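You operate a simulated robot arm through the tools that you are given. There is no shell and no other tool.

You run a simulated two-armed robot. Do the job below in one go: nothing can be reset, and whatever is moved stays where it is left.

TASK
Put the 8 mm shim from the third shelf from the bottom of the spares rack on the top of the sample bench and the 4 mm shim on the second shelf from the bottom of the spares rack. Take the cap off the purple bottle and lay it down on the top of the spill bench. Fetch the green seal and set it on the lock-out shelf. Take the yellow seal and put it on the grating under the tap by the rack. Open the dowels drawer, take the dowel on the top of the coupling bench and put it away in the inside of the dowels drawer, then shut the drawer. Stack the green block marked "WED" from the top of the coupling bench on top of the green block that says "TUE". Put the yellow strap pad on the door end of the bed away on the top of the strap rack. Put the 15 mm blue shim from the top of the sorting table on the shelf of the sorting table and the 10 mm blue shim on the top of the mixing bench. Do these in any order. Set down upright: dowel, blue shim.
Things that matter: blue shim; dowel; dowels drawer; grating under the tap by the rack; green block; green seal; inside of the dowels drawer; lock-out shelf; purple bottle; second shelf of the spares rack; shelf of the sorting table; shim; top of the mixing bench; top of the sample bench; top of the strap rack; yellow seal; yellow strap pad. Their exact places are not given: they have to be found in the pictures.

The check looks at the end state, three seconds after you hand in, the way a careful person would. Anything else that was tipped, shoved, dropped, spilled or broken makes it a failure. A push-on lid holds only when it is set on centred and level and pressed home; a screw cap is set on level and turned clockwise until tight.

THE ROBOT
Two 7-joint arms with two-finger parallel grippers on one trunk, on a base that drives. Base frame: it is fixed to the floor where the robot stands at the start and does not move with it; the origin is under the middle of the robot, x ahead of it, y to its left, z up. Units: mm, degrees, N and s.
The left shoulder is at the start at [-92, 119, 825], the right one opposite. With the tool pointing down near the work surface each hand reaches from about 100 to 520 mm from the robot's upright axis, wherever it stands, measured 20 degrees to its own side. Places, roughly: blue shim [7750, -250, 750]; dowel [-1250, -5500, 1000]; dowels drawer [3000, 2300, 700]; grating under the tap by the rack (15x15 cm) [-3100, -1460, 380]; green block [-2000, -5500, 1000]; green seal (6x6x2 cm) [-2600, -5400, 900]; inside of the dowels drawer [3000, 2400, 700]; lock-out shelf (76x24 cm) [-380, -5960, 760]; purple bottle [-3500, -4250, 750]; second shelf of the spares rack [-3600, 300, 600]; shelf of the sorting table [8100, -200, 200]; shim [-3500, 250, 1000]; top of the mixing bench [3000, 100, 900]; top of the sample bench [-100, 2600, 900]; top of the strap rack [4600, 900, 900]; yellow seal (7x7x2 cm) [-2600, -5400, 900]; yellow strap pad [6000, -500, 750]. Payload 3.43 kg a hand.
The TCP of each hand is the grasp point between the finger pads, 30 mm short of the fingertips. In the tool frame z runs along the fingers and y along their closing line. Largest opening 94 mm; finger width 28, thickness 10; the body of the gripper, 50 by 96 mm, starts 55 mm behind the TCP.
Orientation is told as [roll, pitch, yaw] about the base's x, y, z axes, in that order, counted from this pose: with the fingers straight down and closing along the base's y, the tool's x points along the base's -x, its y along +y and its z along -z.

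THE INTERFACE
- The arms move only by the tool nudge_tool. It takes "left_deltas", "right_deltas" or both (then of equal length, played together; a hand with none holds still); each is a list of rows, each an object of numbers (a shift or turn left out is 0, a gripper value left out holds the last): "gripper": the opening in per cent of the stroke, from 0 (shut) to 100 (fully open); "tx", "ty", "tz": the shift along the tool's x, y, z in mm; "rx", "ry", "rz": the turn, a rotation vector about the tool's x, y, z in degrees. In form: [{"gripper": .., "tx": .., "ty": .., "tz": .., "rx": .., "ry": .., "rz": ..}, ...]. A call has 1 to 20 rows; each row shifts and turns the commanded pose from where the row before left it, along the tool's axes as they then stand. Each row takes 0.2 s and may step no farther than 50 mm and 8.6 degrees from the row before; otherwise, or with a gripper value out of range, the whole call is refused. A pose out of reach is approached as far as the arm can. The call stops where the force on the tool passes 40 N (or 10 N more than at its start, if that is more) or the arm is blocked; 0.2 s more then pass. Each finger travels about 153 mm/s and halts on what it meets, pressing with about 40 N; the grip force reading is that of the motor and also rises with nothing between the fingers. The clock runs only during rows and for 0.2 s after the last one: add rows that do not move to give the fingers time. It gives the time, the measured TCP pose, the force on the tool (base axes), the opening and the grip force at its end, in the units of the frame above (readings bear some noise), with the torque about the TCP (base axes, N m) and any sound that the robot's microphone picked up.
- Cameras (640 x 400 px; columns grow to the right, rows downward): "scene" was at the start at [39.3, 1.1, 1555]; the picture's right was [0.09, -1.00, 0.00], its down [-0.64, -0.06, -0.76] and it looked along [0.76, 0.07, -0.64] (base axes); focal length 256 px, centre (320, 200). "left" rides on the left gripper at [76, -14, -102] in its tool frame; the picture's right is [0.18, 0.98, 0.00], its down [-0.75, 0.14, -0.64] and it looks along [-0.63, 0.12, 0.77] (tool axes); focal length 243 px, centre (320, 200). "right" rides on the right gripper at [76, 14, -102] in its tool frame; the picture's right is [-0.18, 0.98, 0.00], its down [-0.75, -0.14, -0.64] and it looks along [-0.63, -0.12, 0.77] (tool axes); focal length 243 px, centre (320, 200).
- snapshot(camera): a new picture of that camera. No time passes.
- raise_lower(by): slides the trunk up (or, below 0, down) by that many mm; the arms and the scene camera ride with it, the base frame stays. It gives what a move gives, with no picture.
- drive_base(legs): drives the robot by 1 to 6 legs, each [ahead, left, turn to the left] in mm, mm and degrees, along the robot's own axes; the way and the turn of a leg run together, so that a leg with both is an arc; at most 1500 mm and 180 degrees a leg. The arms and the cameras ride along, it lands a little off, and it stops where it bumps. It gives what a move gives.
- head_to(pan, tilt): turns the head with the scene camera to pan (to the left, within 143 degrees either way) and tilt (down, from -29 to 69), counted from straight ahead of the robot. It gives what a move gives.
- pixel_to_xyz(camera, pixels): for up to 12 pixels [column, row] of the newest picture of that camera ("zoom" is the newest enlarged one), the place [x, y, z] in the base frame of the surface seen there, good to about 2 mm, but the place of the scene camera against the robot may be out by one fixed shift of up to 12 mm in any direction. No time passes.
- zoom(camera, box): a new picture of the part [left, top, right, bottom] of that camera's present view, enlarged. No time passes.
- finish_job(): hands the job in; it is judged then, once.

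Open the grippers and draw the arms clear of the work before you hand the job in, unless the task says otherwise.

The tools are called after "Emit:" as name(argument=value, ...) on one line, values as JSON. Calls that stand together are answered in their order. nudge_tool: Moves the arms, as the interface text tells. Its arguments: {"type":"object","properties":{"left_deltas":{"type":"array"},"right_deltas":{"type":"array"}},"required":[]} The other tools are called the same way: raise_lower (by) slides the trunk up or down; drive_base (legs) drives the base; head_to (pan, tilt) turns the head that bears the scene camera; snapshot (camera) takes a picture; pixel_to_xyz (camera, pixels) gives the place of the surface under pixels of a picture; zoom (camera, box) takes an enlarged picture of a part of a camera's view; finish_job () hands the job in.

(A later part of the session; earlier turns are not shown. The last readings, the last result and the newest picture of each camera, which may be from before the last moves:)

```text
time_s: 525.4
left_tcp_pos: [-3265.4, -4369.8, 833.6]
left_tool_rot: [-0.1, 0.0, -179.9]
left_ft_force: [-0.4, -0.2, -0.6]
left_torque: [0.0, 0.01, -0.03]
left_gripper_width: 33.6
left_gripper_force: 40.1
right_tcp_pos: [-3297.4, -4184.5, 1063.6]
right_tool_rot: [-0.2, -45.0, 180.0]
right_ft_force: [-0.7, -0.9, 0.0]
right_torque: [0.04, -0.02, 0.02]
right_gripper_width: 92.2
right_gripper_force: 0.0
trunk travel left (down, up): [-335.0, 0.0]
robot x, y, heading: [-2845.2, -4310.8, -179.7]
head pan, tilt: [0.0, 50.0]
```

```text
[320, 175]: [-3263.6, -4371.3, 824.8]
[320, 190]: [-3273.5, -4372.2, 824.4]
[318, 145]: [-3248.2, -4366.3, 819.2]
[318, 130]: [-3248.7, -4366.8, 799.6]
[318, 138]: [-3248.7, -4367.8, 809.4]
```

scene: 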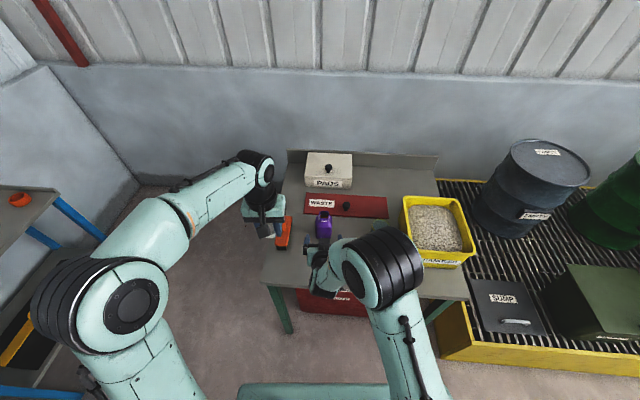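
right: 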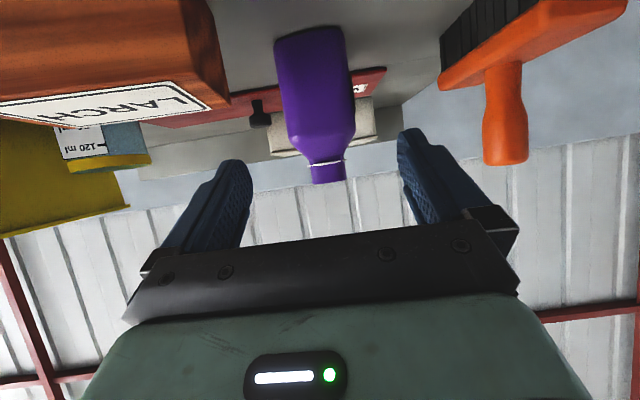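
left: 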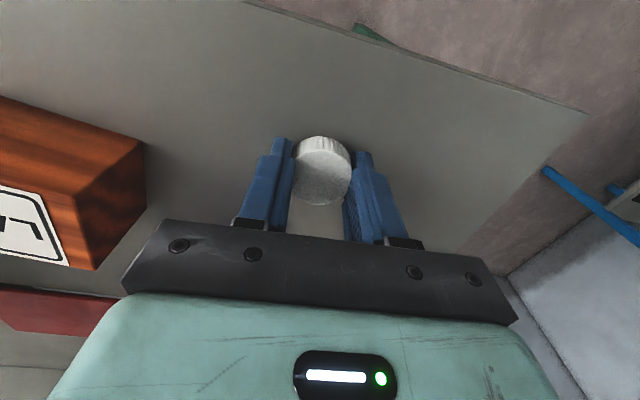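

Cap top is at 824.5 and its bottom about at the bench. A couple more 1 mm steps to feel contact.

Emit:
nudge_tool(left_deltas=[{"tz": 1}, {}])

Emit:
nudge_tool(left_deltas=[{"tz": 1}, {}])

Emit:
nudge_tool(left_deltas=[{"tz": 1}, {}])

```text
time_s: 526.0
left_tcp_pos: [-3267.8, -4370.5, 830.9]
left_tool_rot: [0.0, 0.0, -179.9]
left_ft_force: [0.6, -0.1, -0.6]
left_torque: [0.0, -0.01, -0.01]
left_gripper_width: 33.3
left_gripper_force: 39.9
right_tcp_pos: [-3297.0, -4183.8, 1061.5]
right_tool_rot: [-0.2, -45.0, 180.0]
right_ft_force: [1.2, 0.0, 0.8]
right_torque: [0.01, 0.03, 0.0]
right_gripper_width: 92.1
right_gripper_force: 0.1
trunk travel left (down, up): [-335.0, 0.0]
robot x, y, heading: [-2844.7, -4313.9, -179.5]
head pan, tilt: [0.0, 50.0]
```

```text
time_s: 526.6
left_tcp_pos: [-3265.8, -4370.5, 831.8]
left_tool_rot: [0.0, 0.1, -180.0]
left_ft_force: [-0.6, -0.5, -0.1]
left_torque: [0.02, 0.01, 0.01]
left_gripper_width: 33.4
left_gripper_force: 40.0
right_tcp_pos: [-3298.4, -4184.6, 1063.0]
right_tool_rot: [-0.2, -45.0, 179.9]
right_ft_force: [0.4, 0.6, 0.7]
right_torque: [-0.01, 0.01, 0.0]
right_gripper_width: 92.0
right_gripper_force: 0.1
trunk travel left (down, up): [-335.0, 0.0]
robot x, y, heading: [-2848.0, -4315.4, -179.8]
head pan, tilt: [0.0, 50.0]
```

```text
time_s: 527.2
left_tcp_pos: [-3266.3, -4369.9, 830.2]
left_tool_rot: [0.0, 0.1, -179.9]
left_ft_force: [0.0, -1.1, 1.9]
left_torque: [-0.06, 0.02, -0.01]
left_gripper_width: 33.4
left_gripper_force: 40.0
right_tcp_pos: [-3296.6, -4184.4, 1063.1]
right_tool_rot: [-0.2, -45.0, 180.0]
right_ft_force: [0.4, -0.3, 1.3]
right_torque: [-0.01, -0.01, 0.03]
right_gripper_width: 91.9
right_gripper_force: 0.0
trunk travel left (down, up): [-335.0, 0.0]
robot x, y, heading: [-2842.6, -4313.1, -179.9]
head pan, tilt: [0.0, 50.0]
```

Contact starts (≈ 2 N). I open the left gripper, rise 150 mm and look.

Emit:
nudge_tool(left_deltas=[{"tz": 0.4}, {"gripper": 45}, {"gripper": 60}, {}, {"tz": -30}, {"tz": -45}, {"tz": -45}, {"tz": -45}, {}])

Emit:
snapshot(camera="left")

Emit:
zoom(camera="scene", box=[240, 140, 440, 300])

```text
time_s: 529.2
left_tcp_pos: [-3266.3, -4370.1, 994.6]
left_tool_rot: [0.0, 0.1, -179.9]
left_ft_force: [0.2, -0.1, 0.1]
left_torque: [-0.01, 0.0, 0.01]
left_gripper_width: 56.5
left_gripper_force: 0.0
right_tcp_pos: [-3296.5, -4184.9, 1062.7]
right_tool_rot: [-0.2, -45.0, 180.0]
right_ft_force: [-0.7, 0.3, 0.3]
right_torque: [-0.01, -0.02, 0.0]
right_gripper_width: 92.2
right_gripper_force: 0.0
trunk travel left (down, up): [-335.0, 0.0]
robot x, y, heading: [-2845.4, -4314.5, -180.0]
head pan, tilt: [0.0, 50.0]
```

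```text
taken
```

left: 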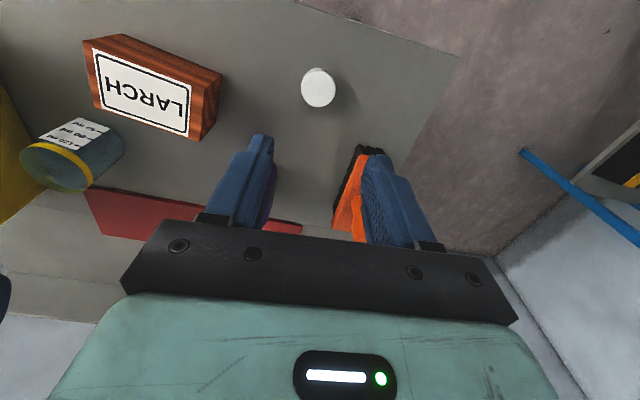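

```text
2.50 times, centred on (340, 220) of scene
```

zoom: 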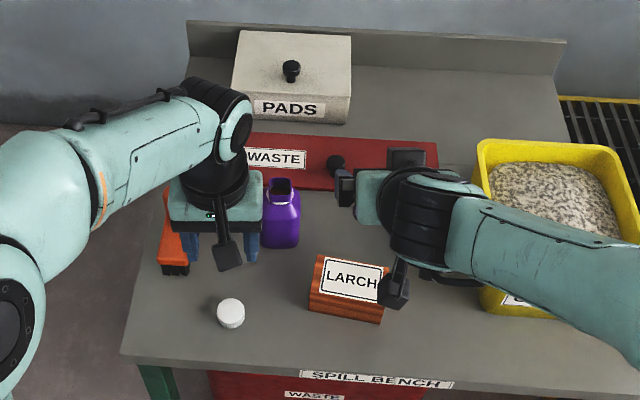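

The cap lies on the spill bench (zoom 231,313), the bottle stands open. I lift the hand, back off and turn toward the coupling bench for the blocks.

Emit:
nudge_tool(left_deltas=[{"tz": -40, "tx": 10}, {"tz": -40, "tx": 20}, {"tx": 20}, {}])

Emit:
drive_base(legs=[[-480, 0, 0], [0, 0, 90], [350, 0, 0]])

Emit:
raise_lower(by=-85)

Emit:
head_to(pan=0, tilt=40)

Emit:
snapshot(camera="scene")

```text
time_s: 530.2
left_tcp_pos: [-3214.0, -4371.2, 1074.0]
left_tool_rot: [0.0, 0.0, -179.8]
left_ft_force: [-0.4, 0.0, 0.7]
left_torque: [-0.02, -0.01, 0.01]
left_gripper_width: 56.2
left_gripper_force: 0.0
right_tcp_pos: [-3296.7, -4183.6, 1063.2]
right_tool_rot: [-0.2, -45.0, 179.9]
right_ft_force: [0.3, 1.0, -0.5]
right_torque: [0.03, -0.01, 0.01]
right_gripper_width: 92.0
right_gripper_force: 0.0
trunk travel left (down, up): [-335.0, 0.0]
robot x, y, heading: [-2840.7, -4312.6, -179.8]
head pan, tilt: [0.0, 50.0]
```

```text
time_s: 538.8
left_tcp_pos: [-2299.9, -5028.8, 1073.9]
left_tool_rot: [0.0, 0.0, -89.3]
left_ft_force: [0.4, 0.3, 0.1]
left_torque: [0.0, -0.01, -0.02]
left_gripper_width: 56.5
left_gripper_force: 0.1
right_tcp_pos: [-2485.2, -5112.6, 1062.1]
right_tool_rot: [-0.2, -45.0, -89.5]
right_ft_force: [0.4, 0.2, 0.1]
right_torque: [-0.01, 0.0, 0.04]
right_gripper_width: 92.2
right_gripper_force: 0.0
trunk travel left (down, up): [-335.0, 0.0]
robot x, y, heading: [-2360.3, -4660.5, -89.4]
head pan, tilt: [0.0, 50.0]
```

```text
time_s: 540.0
left_tcp_pos: [-2299.3, -5029.4, 988.7]
left_tool_rot: [0.0, 0.0, -89.4]
left_ft_force: [-0.5, -1.0, 0.0]
left_torque: [0.01, -0.01, -0.01]
left_gripper_width: 56.4
left_gripper_force: 0.0
right_tcp_pos: [-2484.8, -5114.1, 977.9]
right_tool_rot: [-0.2, -45.0, -89.5]
right_ft_force: [-0.6, 0.3, -0.3]
right_torque: [0.0, -0.02, -0.03]
right_gripper_width: 92.0
right_gripper_force: 0.1
trunk travel left (down, up): [-250.0, 85.0]
robot x, y, heading: [-2360.0, -4661.8, -88.8]
head pan, tilt: [0.0, 50.0]
```

```text
time_s: 540.7
left_tcp_pos: [-2298.5, -5028.6, 988.8]
left_tool_rot: [0.0, 0.0, -89.4]
left_ft_force: [-0.1, 0.1, 0.0]
left_torque: [-0.02, -0.03, 0.0]
left_gripper_width: 56.4
left_gripper_force: 0.1
right_tcp_pos: [-2485.8, -5113.7, 978.4]
right_tool_rot: [-0.2, -44.9, -89.6]
right_ft_force: [0.3, 0.2, -0.3]
right_torque: [-0.03, -0.03, -0.02]
right_gripper_width: 92.0
right_gripper_force: 0.0
trunk travel left (down, up): [-250.0, 85.0]
robot x, y, heading: [-2360.4, -4658.6, -88.8]
head pan, tilt: [0.0, 40.0]
```

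```text
taken
```

scene: 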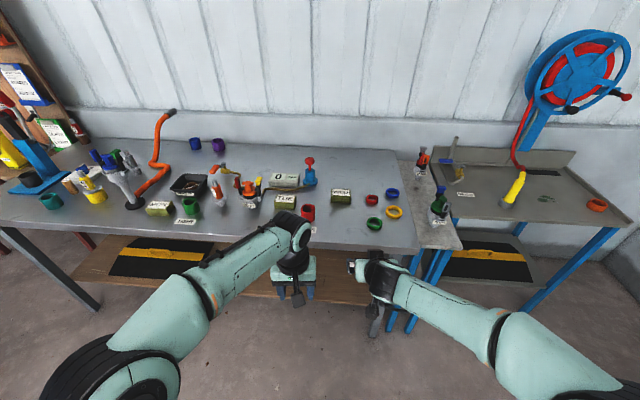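

I zoom the blocks area in both views.

Emit:
zoom(camera="scene", box=[250, 160, 450, 260])

Emit:
snapshot(camera="right")

```text
3.20 times, centred on (350, 210) of scene
```

zoom: 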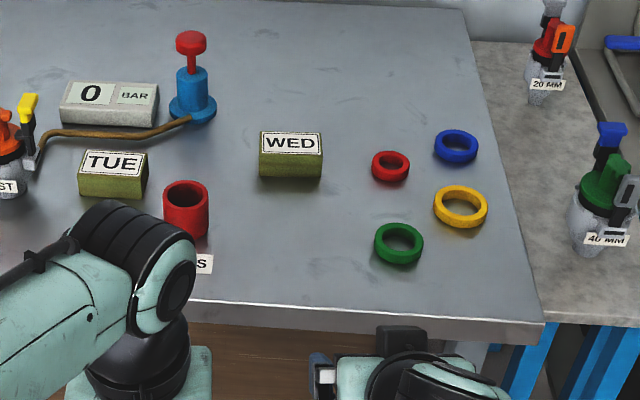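

```text
taken
```

right: 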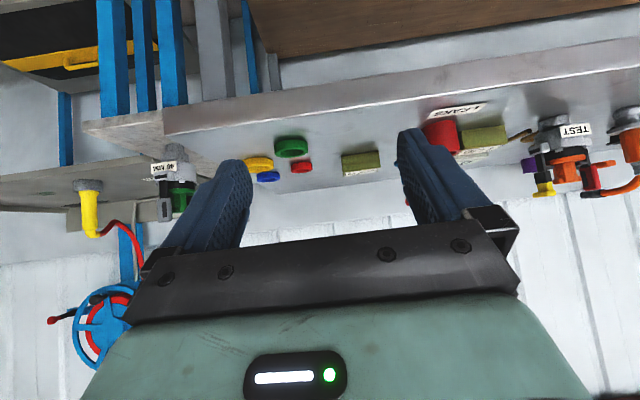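

I drive 285 mm ahead and 60 left to bring the right hand before the WED block.

Emit:
drive_base(legs=[[285, 60, -0.6]])

Emit:
snapshot(camera="right")

```text
time_s: 542.7
left_tcp_pos: [-2240.8, -5313.8, 988.8]
left_tool_rot: [-0.1, 0.0, -89.9]
left_ft_force: [0.3, 0.6, -0.8]
left_torque: [0.02, 0.01, 0.02]
left_gripper_width: 56.8
left_gripper_force: 0.1
right_tcp_pos: [-2427.2, -5396.6, 978.3]
right_tool_rot: [0.0, -44.9, -90.0]
right_ft_force: [-0.8, 0.0, -0.1]
right_torque: [-0.01, 0.02, 0.01]
right_gripper_width: 92.4
right_gripper_force: 0.1
trunk travel left (down, up): [-250.0, 85.0]
robot x, y, heading: [-2298.1, -4942.3, -89.6]
head pan, tilt: [0.0, 40.0]
```

```text
taken
```

right: 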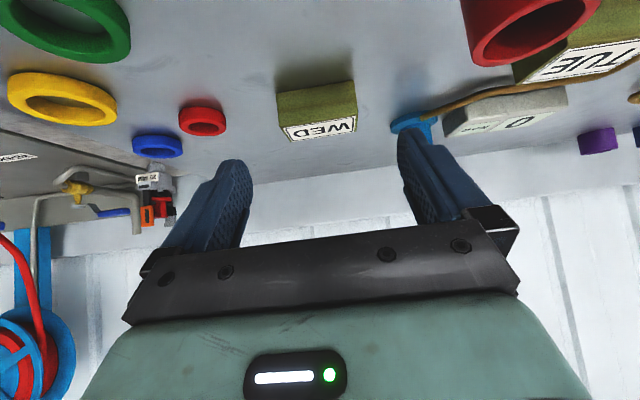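

WED is centred ahead at (318,110). I measure WED, TUE and the cup.

Emit:
pixel_to_xyz(camera="right", pixels=[[282, 98], [352, 86], [285, 125], [355, 115], [292, 138], [352, 130], [320, 108], [320, 130], [520, 75], [560, 78], [630, 65], [480, 65]])

Emit:
zoom(camera="right", box=[260, 70, 380, 150])

Emit:
snapshot(camera="left")

```text
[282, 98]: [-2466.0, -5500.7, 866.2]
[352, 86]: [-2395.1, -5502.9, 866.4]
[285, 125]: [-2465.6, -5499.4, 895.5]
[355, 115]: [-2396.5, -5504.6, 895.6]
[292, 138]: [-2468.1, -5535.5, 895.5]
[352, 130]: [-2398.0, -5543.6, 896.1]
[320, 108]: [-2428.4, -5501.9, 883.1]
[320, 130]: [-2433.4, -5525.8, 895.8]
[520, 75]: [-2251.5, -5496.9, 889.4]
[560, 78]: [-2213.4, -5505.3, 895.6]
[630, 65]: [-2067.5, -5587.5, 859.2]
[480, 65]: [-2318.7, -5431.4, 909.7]
```

```text
5.00 times, centred on (320, 110) of right
```

zoom: 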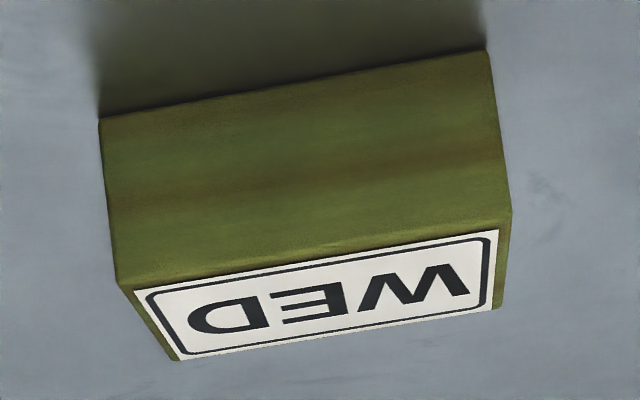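

```text
taken
```

left: 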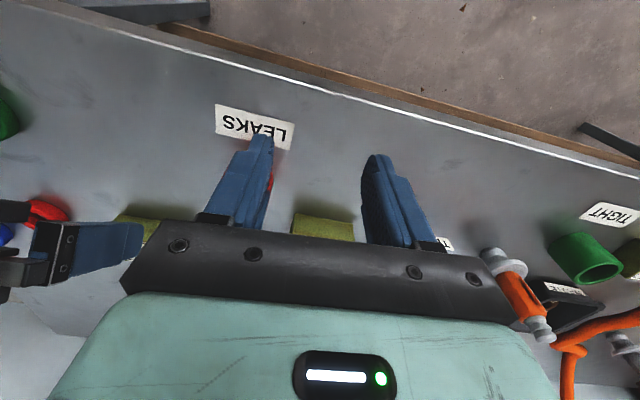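

WED: x -2469…-2393, front y ≈ -5502, z 859.5–895.7, turned about -4°. I turn the tool to match and go to pre-grasp with full opening.

Emit:
nudge_tool(right_deltas=[{"rx": 3.04, "rz": 3.04, "gripper": 100}, {"tx": -12.4, "ty": -2, "tz": 38.5}, {"tx": -12.4, "ty": -2, "tz": 38.5}, {}], left_deltas=[{"tz": -30}, {"tz": -30}, {"tz": -30}, {}])

Emit:
snapshot(camera="right")

Emit:
pixel_to_xyz(camera="right", pixels=[[270, 130], [360, 120], [280, 158], [362, 147], [320, 140]])

```text
time_s: 543.7
left_tcp_pos: [-2242.0, -5312.2, 1077.4]
left_tool_rot: [-0.1, 0.0, -89.9]
left_ft_force: [-0.3, -0.3, -0.1]
left_torque: [0.0, 0.06, 0.02]
left_gripper_width: 56.7
left_gripper_force: 0.0
right_tcp_pos: [-2438.7, -5471.5, 939.2]
right_tool_rot: [-0.2, -45.0, -94.3]
right_ft_force: [0.8, -0.4, -0.1]
right_torque: [0.02, 0.01, -0.02]
right_gripper_width: 93.9
right_gripper_force: 0.1
trunk travel left (down, up): [-250.0, 85.0]
robot x, y, heading: [-2300.9, -4941.9, -89.9]
head pan, tilt: [0.0, 40.0]
```

```text
taken
```

right: 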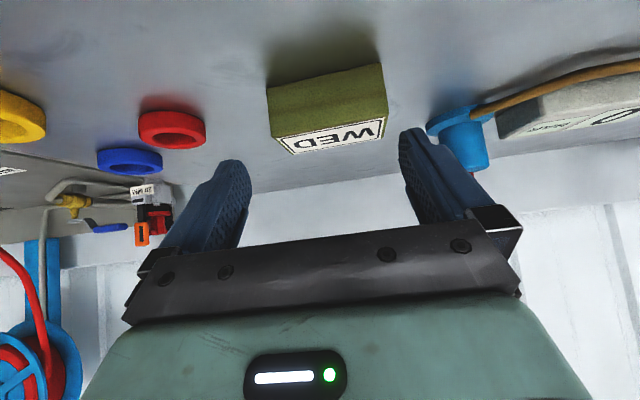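

```text
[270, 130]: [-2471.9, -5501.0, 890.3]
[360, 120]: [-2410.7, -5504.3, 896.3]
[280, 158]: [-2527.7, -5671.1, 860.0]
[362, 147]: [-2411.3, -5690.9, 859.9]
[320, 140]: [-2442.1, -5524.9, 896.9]
```

The block centre is x ≈ -2433, so I shift 9 mm, advance 66 mm along the tool and check before closing.

Emit:
nudge_tool(right_deltas=[{"ty": 9}, {"tz": 22}, {"tz": 22}, {"tz": 20}, {}])

Emit:
snapshot(camera="right")

```text
time_s: 544.9
left_tcp_pos: [-2241.8, -5311.7, 1076.3]
left_tool_rot: [0.0, 0.0, -90.0]
left_ft_force: [-0.3, 0.4, 0.7]
left_torque: [-0.04, 0.03, 0.01]
left_gripper_width: 56.4
left_gripper_force: 0.0
right_tcp_pos: [-2432.5, -5515.9, 896.2]
right_tool_rot: [-0.2, -44.9, -94.3]
right_ft_force: [-0.2, 0.7, -0.2]
right_torque: [-0.01, -0.01, -0.01]
right_gripper_width: 93.8
right_gripper_force: 0.2
trunk travel left (down, up): [-250.0, 85.0]
robot x, y, heading: [-2299.4, -4948.3, -89.5]
head pan, tilt: [0.0, 40.0]
```

```text
taken
```

right: 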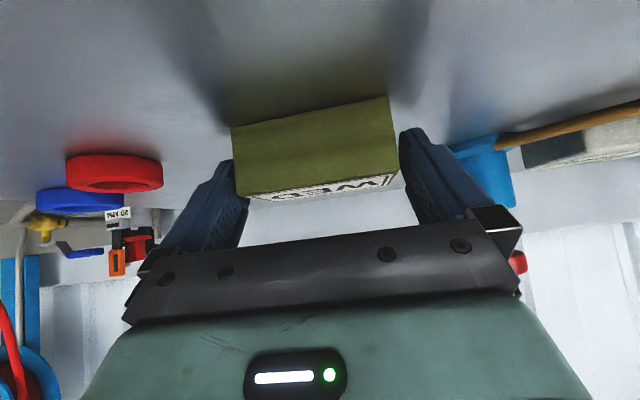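

The block sits between the fingers. I advance 4 mm more, close and lift 100 mm.

Emit:
nudge_tool(right_deltas=[{"tz": 4}, {"gripper": 50}, {"gripper": 50}, {}, {"tx": -14.1, "tz": -14.1}, {"tx": -17.7, "tz": -17.7}, {"tx": -20, "tz": -20}, {"tx": -20, "tz": -20}, {}])

Emit:
snapshot(camera="right")

```text
time_s: 546.9
left_tcp_pos: [-2242.3, -5312.1, 1077.1]
left_tool_rot: [0.0, 0.0, -89.9]
left_ft_force: [-0.9, 0.8, -0.2]
left_torque: [0.01, -0.02, 0.01]
left_gripper_width: 56.5
left_gripper_force: 0.1
right_tcp_pos: [-2432.9, -5520.4, 995.8]
right_tool_rot: [-0.1, -44.9, -94.4]
right_ft_force: [-0.2, -0.3, -0.6]
right_torque: [0.02, 0.0, 0.01]
right_gripper_width: 83.5
right_gripper_force: 39.9
trunk travel left (down, up): [-250.0, 85.0]
robot x, y, heading: [-2299.9, -4947.5, -89.9]
head pan, tilt: [0.0, 40.0]
```

```text
taken
```

right: 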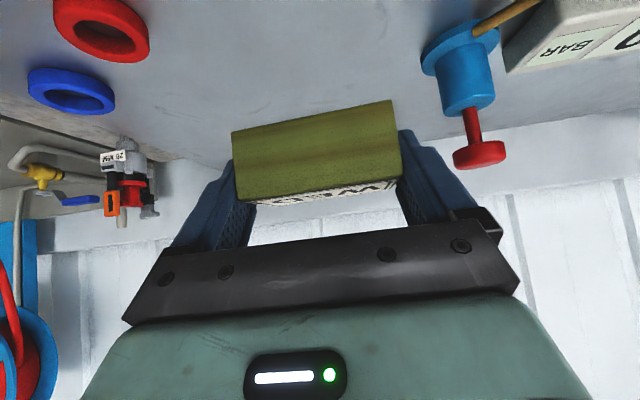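

WED is held (83.5 mm). Before moving sideways I check the red-knobbed pump's position and TUE.

Emit:
pixel_to_xyz(camera="right", pixels=[[460, 60], [470, 90], [480, 155], [430, 60], [505, 150]])

Emit:
drive_base(legs=[[-70, 0, 0], [0, 218, 0]])

Emit:
snapshot(camera="right")

Emit:
snapshot(camera="scene")

```text
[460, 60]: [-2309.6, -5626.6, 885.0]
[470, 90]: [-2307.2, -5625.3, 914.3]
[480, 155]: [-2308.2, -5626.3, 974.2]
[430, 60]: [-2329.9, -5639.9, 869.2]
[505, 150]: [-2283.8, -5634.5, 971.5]
```

```text
time_s: 550.1
left_tcp_pos: [-2023.5, -5241.7, 1076.8]
left_tool_rot: [0.0, 0.0, -89.9]
left_ft_force: [1.1, 1.2, -0.6]
left_torque: [0.04, -0.02, -0.01]
left_gripper_width: 56.5
left_gripper_force: 0.0
right_tcp_pos: [-2214.2, -5449.1, 994.6]
right_tool_rot: [-0.2, -45.0, -94.3]
right_ft_force: [-0.5, 0.3, -0.8]
right_torque: [0.02, -0.02, 0.0]
right_gripper_width: 83.5
right_gripper_force: 40.0
trunk travel left (down, up): [-250.0, 85.0]
robot x, y, heading: [-2082.2, -4872.1, -89.7]
head pan, tilt: [0.0, 40.0]
```

```text
taken
```

right: 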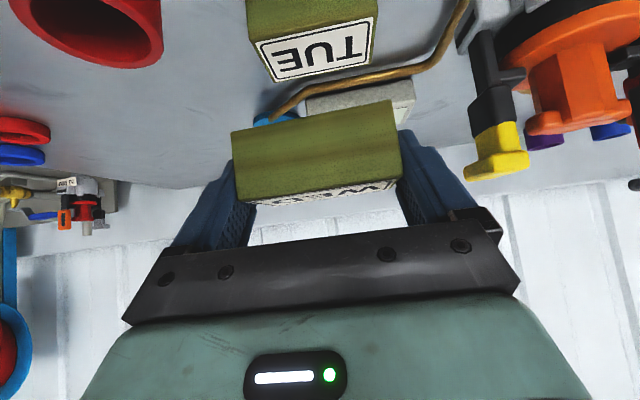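

```text
taken
```

scene: 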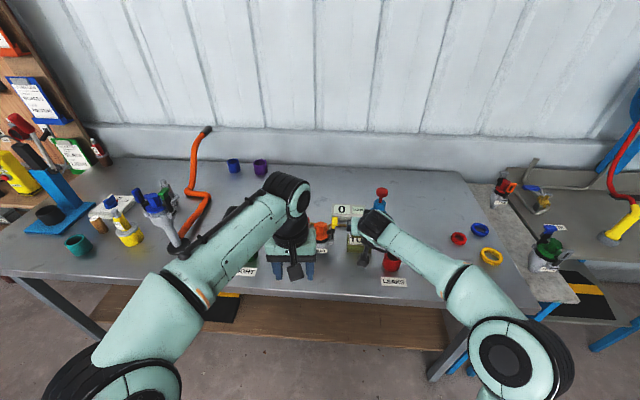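

I measure TUE's top corners, the copper pipe and the yellow valve lever.

Emit:
pixel_to_xyz(camera="right", pixels=[[250, 15], [375, 5], [258, 42], [375, 20], [273, 78], [370, 60], [315, 50], [400, 72], [300, 95], [440, 45], [495, 150], [495, 90]])

Emit:
pixel_to_xyz(camera="right", pixels=[[240, 150], [395, 120], [315, 160], [245, 190], [400, 170], [325, 185], [150, 50], [100, 40], [162, 20]])

```text
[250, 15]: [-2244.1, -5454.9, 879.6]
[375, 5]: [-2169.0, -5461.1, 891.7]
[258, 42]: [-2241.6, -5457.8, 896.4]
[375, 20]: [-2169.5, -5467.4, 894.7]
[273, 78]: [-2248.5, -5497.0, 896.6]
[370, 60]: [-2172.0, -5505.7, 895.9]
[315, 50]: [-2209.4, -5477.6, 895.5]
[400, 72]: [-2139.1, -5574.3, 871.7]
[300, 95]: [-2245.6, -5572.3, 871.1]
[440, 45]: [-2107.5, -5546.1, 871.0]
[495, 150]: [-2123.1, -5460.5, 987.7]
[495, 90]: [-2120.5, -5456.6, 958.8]
```

```text
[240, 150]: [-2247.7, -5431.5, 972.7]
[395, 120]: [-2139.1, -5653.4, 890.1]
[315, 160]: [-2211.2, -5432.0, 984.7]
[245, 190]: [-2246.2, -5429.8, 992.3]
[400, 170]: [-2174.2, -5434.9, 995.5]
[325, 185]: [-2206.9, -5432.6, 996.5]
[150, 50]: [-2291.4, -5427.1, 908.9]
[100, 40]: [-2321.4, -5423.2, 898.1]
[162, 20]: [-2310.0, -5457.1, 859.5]
```

TUE top centre ≈ (-2208,-5482,896); WED centre now ≈ (-2210,-5457). I turn -2°, move 25 mm forward and 4 mm left, then lower 55 mm.

Emit:
nudge_tool(right_deltas=[{"rx": 1.5, "rz": 1.5}, {"tx": -9, "ty": 2, "tz": 9}, {"tx": -8.9, "ty": 1.9, "tz": 8.9}, {}, {"tx": 14.1, "tz": 14.1}, {"tx": 14.1, "tz": 14.1}, {"tx": 10.6, "tz": 10.6}, {}])

Emit:
snapshot(camera="right")

Emit:
pixel_to_xyz(camera="right", pixels=[[236, 135], [398, 105], [237, 190], [400, 170], [240, 100], [380, 75], [315, 90], [250, 120], [390, 95], [470, 150]])

```text
time_s: 551.9
left_tcp_pos: [-2023.4, -5241.5, 1077.3]
left_tool_rot: [0.0, 0.0, -89.9]
left_ft_force: [0.2, 0.3, 0.0]
left_torque: [0.01, -0.02, 0.03]
left_gripper_width: 56.4
left_gripper_force: 0.1
right_tcp_pos: [-2213.7, -5473.8, 941.6]
right_tool_rot: [-0.2, -45.0, -96.6]
right_ft_force: [-0.4, 0.2, -0.1]
right_torque: [0.03, -0.02, 0.0]
right_gripper_width: 83.8
right_gripper_force: 40.4
trunk travel left (down, up): [-250.0, 85.0]
robot x, y, heading: [-2079.5, -4874.0, -89.8]
head pan, tilt: [0.0, 40.0]
```

```text
taken
```

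right: 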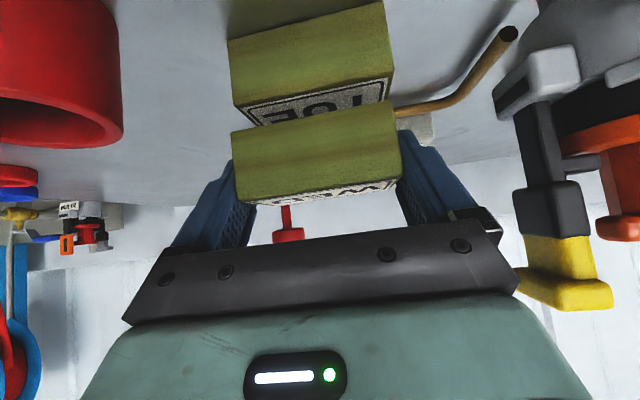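

```text
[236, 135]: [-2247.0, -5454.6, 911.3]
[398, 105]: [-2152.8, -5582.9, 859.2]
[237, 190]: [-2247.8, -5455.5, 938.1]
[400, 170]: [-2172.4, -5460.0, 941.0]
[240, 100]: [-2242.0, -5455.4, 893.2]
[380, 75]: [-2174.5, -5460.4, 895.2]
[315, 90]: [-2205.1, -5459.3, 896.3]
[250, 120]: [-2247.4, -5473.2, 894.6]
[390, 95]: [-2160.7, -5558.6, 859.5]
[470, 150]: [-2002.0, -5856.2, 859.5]
```

WED is aligned within ~4 mm in x. I shift 4 mm and lower the last 11 mm by feel.

Emit:
nudge_tool(right_deltas=[{"ty": 4}, {"tx": 3.5, "tz": 3.5}, {"tx": 3.2, "tz": 3.2}, {}])

Emit:
nudge_tool(right_deltas=[{"tx": 0.8, "tz": 0.8}, {}])

Emit:
nudge_tool(right_deltas=[{"tx": 0.8, "tz": 0.8}, {}])

```text
time_s: 552.9
left_tcp_pos: [-2024.4, -5242.1, 1076.7]
left_tool_rot: [0.1, 0.0, -89.8]
left_ft_force: [1.1, -0.2, 0.1]
left_torque: [0.02, 0.02, -0.02]
left_gripper_width: 56.2
left_gripper_force: 0.0
right_tcp_pos: [-2208.4, -5474.7, 930.9]
right_tool_rot: [-0.2, -45.0, -96.5]
right_ft_force: [0.6, -0.8, -1.0]
right_torque: [0.04, 0.0, -0.01]
right_gripper_width: 83.5
right_gripper_force: 40.5
trunk travel left (down, up): [-250.0, 85.0]
robot x, y, heading: [-2081.7, -4876.9, -89.6]
head pan, tilt: [0.0, 40.0]
```

```text
time_s: 553.5
left_tcp_pos: [-2022.7, -5241.9, 1077.2]
left_tool_rot: [0.0, -0.1, -89.9]
left_ft_force: [0.5, 0.0, 0.4]
left_torque: [0.0, 0.0, 0.0]
left_gripper_width: 56.5
left_gripper_force: 0.0
right_tcp_pos: [-2209.5, -5474.1, 928.9]
right_tool_rot: [-0.1, -45.0, -96.5]
right_ft_force: [-0.6, 0.4, -0.4]
right_torque: [0.02, 0.03, 0.0]
right_gripper_width: 83.3
right_gripper_force: 39.9
trunk travel left (down, up): [-250.0, 85.0]
robot x, y, heading: [-2082.7, -4874.9, -89.5]
head pan, tilt: [0.0, 40.0]
```

```text
time_s: 554.1
left_tcp_pos: [-2022.9, -5241.1, 1076.6]
left_tool_rot: [0.0, 0.0, -89.9]
left_ft_force: [0.3, 0.5, -0.3]
left_torque: [-0.02, 0.01, 0.0]
left_gripper_width: 56.6
left_gripper_force: 0.1
right_tcp_pos: [-2208.3, -5474.7, 929.3]
right_tool_rot: [-0.2, -45.1, -96.6]
right_ft_force: [-0.1, 0.5, 2.1]
right_torque: [-0.01, -0.13, -0.06]
right_gripper_width: 83.4
right_gripper_force: 39.2
trunk travel left (down, up): [-250.0, 85.0]
robot x, y, heading: [-2079.4, -4871.6, -89.9]
head pan, tilt: [0.0, 40.0]
```

Contact on TUE (≈ 3 N). I open a little (to 92 mm) and withdraw straight along the tool.

Emit:
nudge_tool(right_deltas=[{"gripper": 93}, {"gripper": 97}, {}, {"tz": -12}, {"tz": -25}, {"tz": -35}, {"tz": -35}, {}])

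Emit:
snapshot(camera="right")

Emit:
zoom(camera="scene", box=[290, 170, 450, 280])

```text
time_s: 555.9
left_tcp_pos: [-2024.1, -5241.3, 1075.9]
left_tool_rot: [0.0, 0.0, -90.0]
left_ft_force: [0.0, 0.3, -0.2]
left_torque: [0.01, 0.0, -0.02]
left_gripper_width: 56.4
left_gripper_force: 0.0
right_tcp_pos: [-2199.6, -5399.5, 1006.4]
right_tool_rot: [-0.2, -44.8, -96.5]
right_ft_force: [-0.5, -0.7, 0.2]
right_torque: [-0.05, 0.04, -0.01]
right_gripper_width: 91.1
right_gripper_force: 0.1
trunk travel left (down, up): [-250.0, 85.0]
robot x, y, heading: [-2079.1, -4875.9, -89.5]
head pan, tilt: [0.0, 40.0]
```

```text
taken
```

right: 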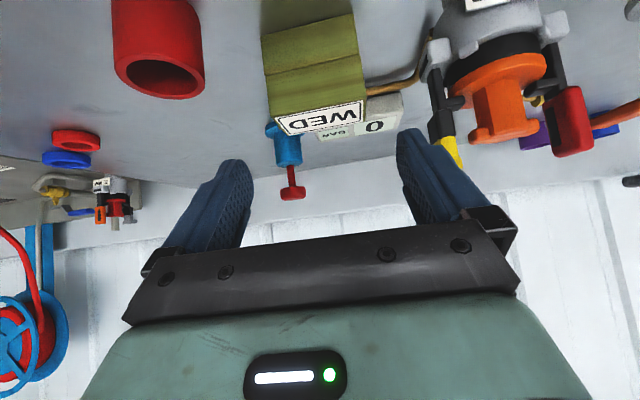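

```text
3.64 times, centred on (370, 225) of scene
```

zoom: 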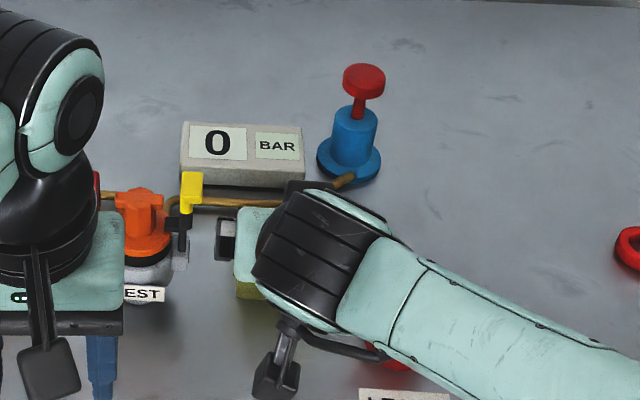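

WED sits squarely on TUE. Next the seals: I check table legs near x ≈ -2600 before driving there.

Emit:
nudge_tool(right_deltas=[{"tz": -30}, {"tz": -30}, {}])

Emit:
drive_base(legs=[[-150, 0, 0], [0, -450, 0]])

Emit:
head_to(pan=0, tilt=48)

Emit:
snapshot(camera="scene")

```text
time_s: 556.7
left_tcp_pos: [-2023.2, -5241.4, 1075.4]
left_tool_rot: [0.0, 0.1, -89.9]
left_ft_force: [1.1, 1.1, 0.0]
left_torque: [0.01, 0.0, 0.01]
left_gripper_width: 56.4
left_gripper_force: 0.2
right_tcp_pos: [-2195.6, -5357.5, 1047.8]
right_tool_rot: [-0.2, -45.0, -96.5]
right_ft_force: [0.2, -0.5, -0.1]
right_torque: [0.03, -0.01, 0.01]
right_gripper_width: 91.2
right_gripper_force: 0.2
trunk travel left (down, up): [-250.0, 85.0]
robot x, y, heading: [-2076.6, -4870.3, -89.6]
head pan, tilt: [0.0, 40.0]
```

```text
time_s: 562.1
left_tcp_pos: [-2472.3, -5093.6, 1076.3]
left_tool_rot: [0.0, -0.1, -89.8]
left_ft_force: [0.2, 1.0, -0.8]
left_torque: [-0.02, 0.03, 0.0]
left_gripper_width: 56.6
left_gripper_force: 0.0
right_tcp_pos: [-2645.1, -5209.4, 1047.8]
right_tool_rot: [-0.2, -45.0, -96.4]
right_ft_force: [0.9, 0.3, 0.0]
right_torque: [-0.02, 0.0, -0.01]
right_gripper_width: 91.3
right_gripper_force: 0.1
trunk travel left (down, up): [-250.0, 85.0]
robot x, y, heading: [-2526.9, -4725.9, -89.5]
head pan, tilt: [0.0, 40.0]
```

```text
time_s: 562.8
left_tcp_pos: [-2473.2, -5092.6, 1076.8]
left_tool_rot: [0.1, 0.1, -90.0]
left_ft_force: [-0.6, -0.1, 1.2]
left_torque: [0.02, 0.01, -0.01]
left_gripper_width: 56.5
left_gripper_force: 0.1
right_tcp_pos: [-2644.9, -5208.6, 1048.5]
right_tool_rot: [-0.2, -45.0, -96.5]
right_ft_force: [0.6, 0.2, -0.7]
right_torque: [-0.02, 0.01, 0.01]
right_gripper_width: 91.2
right_gripper_force: 0.0
trunk travel left (down, up): [-250.0, 85.0]
robot x, y, heading: [-2528.9, -4724.3, -89.7]
head pan, tilt: [0.0, 48.0]
```

```text
taken
```

scene: 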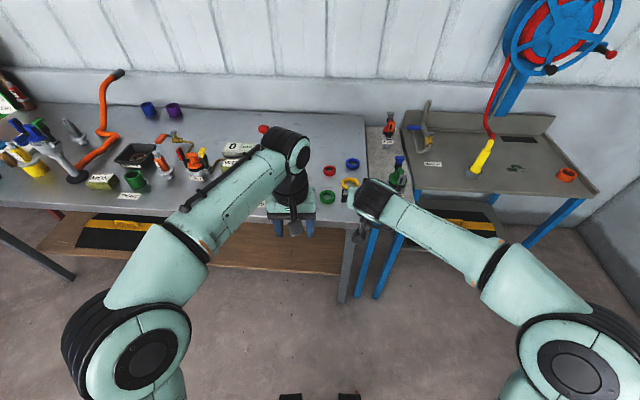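

Emit:
pixel_to_xyz(camera="scene", pixels=[[345, 298], [378, 293], [358, 285], [525, 240], [328, 198], [348, 183], [330, 171], [353, 163], [345, 210], [290, 270], [340, 212]])

Emit:
zoom(camera="scene", box=[300, 140, 420, 220])

```text
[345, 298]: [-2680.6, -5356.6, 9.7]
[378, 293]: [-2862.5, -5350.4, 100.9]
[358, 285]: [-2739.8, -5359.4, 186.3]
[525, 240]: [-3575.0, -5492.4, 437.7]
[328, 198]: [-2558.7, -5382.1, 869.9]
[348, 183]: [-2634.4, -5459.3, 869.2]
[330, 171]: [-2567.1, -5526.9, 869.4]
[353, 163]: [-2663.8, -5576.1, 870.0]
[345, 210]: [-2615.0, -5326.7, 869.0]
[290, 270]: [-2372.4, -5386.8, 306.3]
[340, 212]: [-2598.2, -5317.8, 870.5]
```

```text
5.00 times, centred on (360, 180) of scene
```

zoom: 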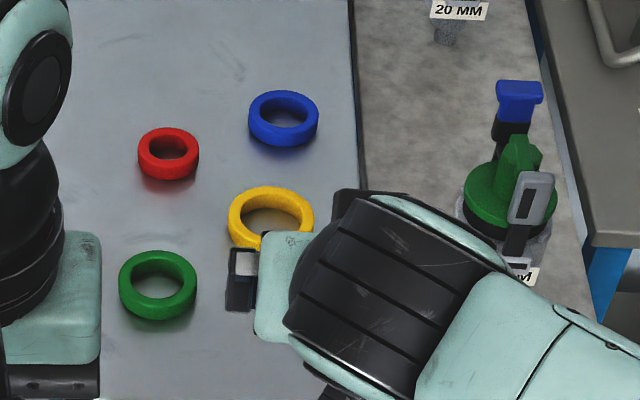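

Seals: yellow ≈ (-2640,-5459), green ≈ (-2559,-5382); legs at y ≈ -5357. I turn the right tool straight down and square, then drive 235 mm ahead.

Emit:
nudge_tool(right_deltas=[{"rx": -4.6, "rz": -4.6}, {"ry": 7.5}, {"ry": 7.5}, {"ry": 7.5}, {"ry": 7.5}, {"ry": 7.5}, {"ry": 7.5}, {}])

Emit:
drive_base(legs=[[235, 0, 0]])

Emit:
snapshot(camera="right")

```text
time_s: 564.6
left_tcp_pos: [-2473.9, -5093.9, 1075.6]
left_tool_rot: [0.0, 0.0, -89.9]
left_ft_force: [0.2, 0.1, 0.1]
left_torque: [-0.01, -0.04, 0.0]
left_gripper_width: 56.3
left_gripper_force: 0.0
right_tcp_pos: [-2645.9, -5208.3, 1047.4]
right_tool_rot: [-0.1, 0.0, -89.9]
right_ft_force: [-0.3, 0.4, -0.3]
right_torque: [-0.01, -0.03, -0.01]
right_gripper_width: 91.2
right_gripper_force: 0.0
trunk travel left (down, up): [-250.0, 85.0]
robot x, y, heading: [-2533.0, -4725.4, -89.9]
head pan, tilt: [0.0, 48.0]
```

```text
time_s: 566.4
left_tcp_pos: [-2471.0, -5329.1, 1075.9]
left_tool_rot: [0.0, 0.1, -89.9]
left_ft_force: [0.1, -1.3, -0.6]
left_torque: [0.03, 0.01, -0.01]
left_gripper_width: 56.5
left_gripper_force: 0.0
right_tcp_pos: [-2643.1, -5444.1, 1048.2]
right_tool_rot: [0.0, 0.1, -90.1]
right_ft_force: [-0.9, 0.0, 0.5]
right_torque: [0.02, 0.02, -0.01]
right_gripper_width: 91.1
right_gripper_force: 0.2
trunk travel left (down, up): [-250.0, 85.0]
robot x, y, heading: [-2526.9, -4957.5, -89.8]
head pan, tilt: [0.0, 48.0]
```

```text
taken
```

right: 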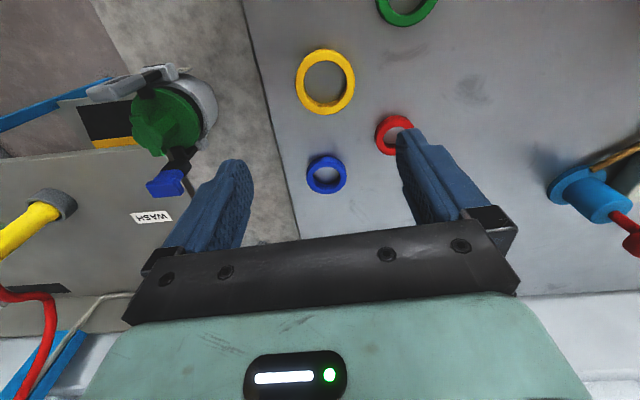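

Emit:
pixel_to_xyz(camera="right", pixels=[[325, 55], [325, 107], [302, 80], [350, 85], [325, 80], [326, 174], [395, 135], [262, 80], [408, 15], [310, 105]])

Emit:
zoom(camera="right", box=[280, 30, 420, 130])

```text
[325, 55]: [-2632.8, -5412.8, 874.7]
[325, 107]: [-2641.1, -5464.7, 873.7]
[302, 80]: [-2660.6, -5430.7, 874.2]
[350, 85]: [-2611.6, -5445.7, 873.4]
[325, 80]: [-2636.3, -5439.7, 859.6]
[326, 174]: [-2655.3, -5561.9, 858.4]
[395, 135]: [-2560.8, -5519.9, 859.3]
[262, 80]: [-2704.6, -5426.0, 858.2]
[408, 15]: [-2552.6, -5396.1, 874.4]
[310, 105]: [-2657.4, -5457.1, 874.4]
```

```text
4.00 times, centred on (350, 80) of right
```

zoom: 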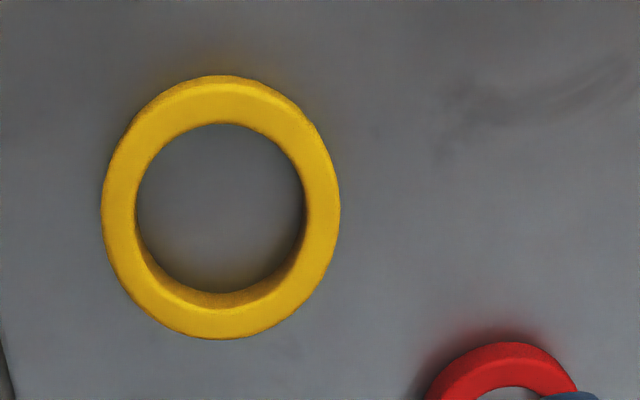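

Yellow ring centre ≈ (-2636.3,-5438.5), top z 874, bench 859. I lower the right hand over it with fingers outside the ring.

Emit:
nudge_tool(right_deltas=[{"tx": 5.6, "ty": 6.8, "tz": 30, "gripper": 96}, {"tz": 40}, {"tz": 40}, {"tz": 30}, {"tz": 13}, {}])

Emit:
snapshot(camera="right")

```text
time_s: 567.8
left_tcp_pos: [-2471.1, -5327.3, 1077.8]
left_tool_rot: [0.0, 0.0, -89.8]
left_ft_force: [0.0, -0.4, -0.6]
left_torque: [0.03, -0.02, 0.0]
left_gripper_width: 56.3
left_gripper_force: 0.1
right_tcp_pos: [-2639.7, -5438.1, 895.2]
right_tool_rot: [0.0, 0.0, -90.0]
right_ft_force: [0.9, 0.4, -0.6]
right_torque: [0.01, 0.02, -0.01]
right_gripper_width: 90.1
right_gripper_force: 0.0
trunk travel left (down, up): [-250.0, 85.0]
robot x, y, heading: [-2528.8, -4961.0, -89.8]
head pan, tilt: [0.0, 48.0]
```

```text
taken
```

right: 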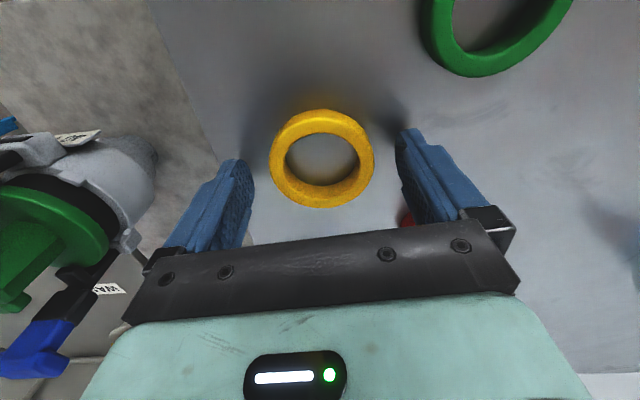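

The ring is centred between the fingers. I lower 3.5 mm more and close.

Emit:
nudge_tool(right_deltas=[{"tz": 3.5}, {}, {"gripper": 30}, {"gripper": 30}, {"gripper": 30}, {}])

Emit:
nudge_tool(right_deltas=[{"tz": -15}, {"tz": -35}, {"tz": -40}, {}])

Emit:
snapshot(camera="right")

```text
time_s: 569.1
left_tcp_pos: [-2470.8, -5328.5, 1077.5]
left_tool_rot: [0.0, 0.0, -89.9]
left_ft_force: [-0.4, -0.1, 0.1]
left_torque: [-0.01, 0.0, 0.0]
left_gripper_width: 56.3
left_gripper_force: 0.0
right_tcp_pos: [-2637.5, -5438.0, 892.1]
right_tool_rot: [-0.1, 0.1, -90.2]
right_ft_force: [-0.1, 0.1, 0.3]
right_torque: [0.02, 0.0, 0.03]
right_gripper_width: 60.2
right_gripper_force: 39.7
trunk travel left (down, up): [-250.0, 85.0]
robot x, y, heading: [-2530.6, -4960.3, -89.5]
head pan, tilt: [0.0, 48.0]
```

```text
time_s: 570.1
left_tcp_pos: [-2471.3, -5326.6, 1077.2]
left_tool_rot: [0.0, 0.1, -89.9]
left_ft_force: [0.1, -0.2, 1.0]
left_torque: [-0.01, -0.03, -0.02]
left_gripper_width: 56.5
left_gripper_force: 0.2
right_tcp_pos: [-2639.0, -5438.3, 983.3]
right_tool_rot: [-0.2, 0.1, -90.1]
right_ft_force: [0.0, 1.0, 0.7]
right_torque: [0.01, 0.03, -0.01]
right_gripper_width: 60.2
right_gripper_force: 40.0
trunk travel left (down, up): [-250.0, 85.0]
robot x, y, heading: [-2529.3, -4957.1, -89.7]
head pan, tilt: [0.0, 48.0]
```

```text
taken
```

right: 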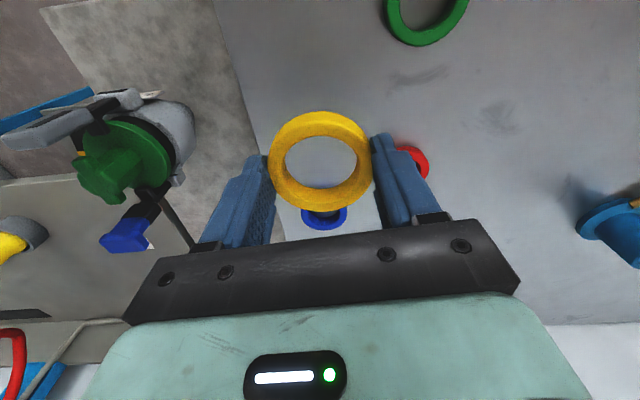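

The yellow seal is held. I pull the right hand back and aside, shift the base 85 mm right and look with the left hand for the green seal.

Emit:
nudge_tool(right_deltas=[{"tx": 30, "ty": -20, "tz": -20}, {"tx": 35, "ty": -25, "tz": -20}, {"tx": 35, "ty": -25, "tz": -20}, {}])

Emit:
drive_base(legs=[[0, -85, 0]])

Emit:
nudge_tool(left_deltas=[{"tx": -20, "gripper": 85, "tz": 10}, {"tx": -20, "tz": 20}, {"tz": 20}, {}])

Emit:
snapshot(camera="left")

```text
time_s: 571.1
left_tcp_pos: [-2471.5, -5327.5, 1077.5]
left_tool_rot: [0.1, 0.0, -89.9]
left_ft_force: [0.1, -0.3, 0.2]
left_torque: [-0.04, 0.02, 0.01]
left_gripper_width: 56.4
left_gripper_force: 0.0
right_tcp_pos: [-2706.0, -5338.9, 1042.4]
right_tool_rot: [-0.1, 0.0, -90.1]
right_ft_force: [-0.1, -0.4, 0.1]
right_torque: [0.02, 0.01, -0.01]
right_gripper_width: 60.1
right_gripper_force: 40.1
trunk travel left (down, up): [-250.0, 85.0]
robot x, y, heading: [-2527.8, -4960.3, -89.7]
head pan, tilt: [0.0, 48.0]
```

```text
time_s: 572.6
left_tcp_pos: [-2555.8, -5328.6, 1078.0]
left_tool_rot: [0.0, 0.0, -89.9]
left_ft_force: [-1.2, 0.3, 0.8]
left_torque: [0.01, -0.01, -0.01]
left_gripper_width: 56.6
left_gripper_force: 0.0
right_tcp_pos: [-2792.8, -5339.8, 1042.5]
right_tool_rot: [0.0, 0.1, -90.1]
right_ft_force: [-0.5, 0.1, -0.6]
right_torque: [0.0, -0.03, -0.01]
right_gripper_width: 59.3
right_gripper_force: 40.1
trunk travel left (down, up): [-250.0, 85.0]
robot x, y, heading: [-2615.5, -4957.3, -89.7]
head pan, tilt: [0.0, 48.0]
```

```text
time_s: 573.6
left_tcp_pos: [-2555.6, -5367.7, 1027.5]
left_tool_rot: [0.0, 0.1, -89.8]
left_ft_force: [0.1, -0.2, 0.0]
left_torque: [0.0, 0.02, 0.0]
left_gripper_width: 79.8
left_gripper_force: 0.0
right_tcp_pos: [-2792.6, -5339.5, 1042.8]
right_tool_rot: [-0.2, 0.0, -90.1]
right_ft_force: [-0.4, -0.3, -0.3]
right_torque: [-0.03, -0.02, 0.0]
right_gripper_width: 59.1
right_gripper_force: 40.3
trunk travel left (down, up): [-250.0, 85.0]
robot x, y, heading: [-2612.5, -4960.9, -89.8]
head pan, tilt: [0.0, 48.0]
```

```text
taken
```

left: 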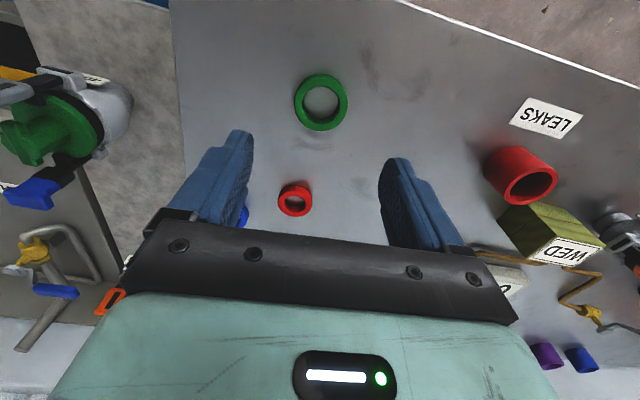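

Emit:
pixel_to_xyz(camera="left", pixels=[[321, 79], [320, 125], [299, 102], [343, 102], [320, 102], [295, 185]])

```text
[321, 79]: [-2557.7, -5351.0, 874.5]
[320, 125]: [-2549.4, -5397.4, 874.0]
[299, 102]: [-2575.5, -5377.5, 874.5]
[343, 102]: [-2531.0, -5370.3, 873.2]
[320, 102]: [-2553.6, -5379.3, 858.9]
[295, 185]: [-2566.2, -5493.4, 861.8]
```

Green ring centre ≈ (-2553.3,-5374.2). I lower over it, close and lift.

Emit:
nudge_tool(left_deltas=[{"tx": -6.5, "ty": 2.3, "tz": 30}, {"tz": 40}, {"tz": 40}, {"tz": 20}, {"tz": 5.5}, {}])

Emit:
nudge_tool(left_deltas=[{"gripper": 25}, {"gripper": 25}, {"gripper": 25}, {}])

Emit:
nudge_tool(left_deltas=[{"tz": -15}, {"tz": -35}, {"tz": -45}, {"tz": -45}, {"tz": -30}, {}])

Emit:
snapshot(camera="left")

```text
time_s: 575.0
left_tcp_pos: [-2552.0, -5374.4, 892.1]
left_tool_rot: [0.0, 0.0, -89.9]
left_ft_force: [0.7, -0.4, -0.3]
left_torque: [0.0, 0.01, 0.0]
left_gripper_width: 79.9
left_gripper_force: 0.1
right_tcp_pos: [-2792.7, -5338.7, 1041.8]
right_tool_rot: [-0.1, 0.0, -90.1]
right_ft_force: [0.0, 0.0, -0.3]
right_torque: [-0.05, -0.01, -0.03]
right_gripper_width: 59.4
right_gripper_force: 40.3
trunk travel left (down, up): [-250.0, 85.0]
robot x, y, heading: [-2612.3, -4959.1, -89.8]
head pan, tilt: [0.0, 48.0]
```

```text
time_s: 576.0
left_tcp_pos: [-2552.1, -5374.2, 892.1]
left_tool_rot: [0.0, 0.0, -89.9]
left_ft_force: [-0.3, -0.4, 0.0]
left_torque: [-0.01, -0.01, -0.03]
left_gripper_width: 52.0
left_gripper_force: 39.9
right_tcp_pos: [-2793.1, -5338.6, 1042.0]
right_tool_rot: [-0.1, 0.1, -90.1]
right_ft_force: [-0.2, -0.2, -0.2]
right_torque: [-0.01, 0.02, -0.04]
right_gripper_width: 58.9
right_gripper_force: 40.1
trunk travel left (down, up): [-250.0, 85.0]
robot x, y, heading: [-2611.4, -4959.6, -89.8]
head pan, tilt: [0.0, 48.0]
```

```text
time_s: 577.4
left_tcp_pos: [-2552.6, -5373.0, 1063.1]
left_tool_rot: [0.0, 0.0, -89.9]
left_ft_force: [0.5, -0.1, 0.5]
left_torque: [-0.02, 0.0, -0.01]
left_gripper_width: 51.8
left_gripper_force: 40.6
right_tcp_pos: [-2791.3, -5338.5, 1042.0]
right_tool_rot: [-0.1, 0.1, -90.2]
right_ft_force: [0.1, 0.5, -0.4]
right_torque: [-0.03, -0.04, -0.01]
right_gripper_width: 59.2
right_gripper_force: 40.0
trunk travel left (down, up): [-250.0, 85.0]
robot x, y, heading: [-2613.4, -4961.0, -89.7]
head pan, tilt: [0.0, 48.0]
```

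```text
taken
```

left: 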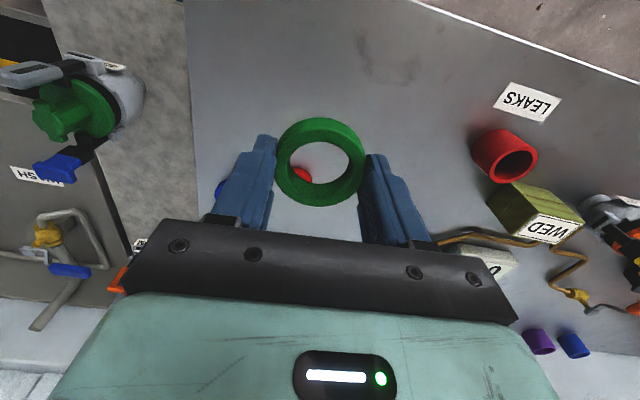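

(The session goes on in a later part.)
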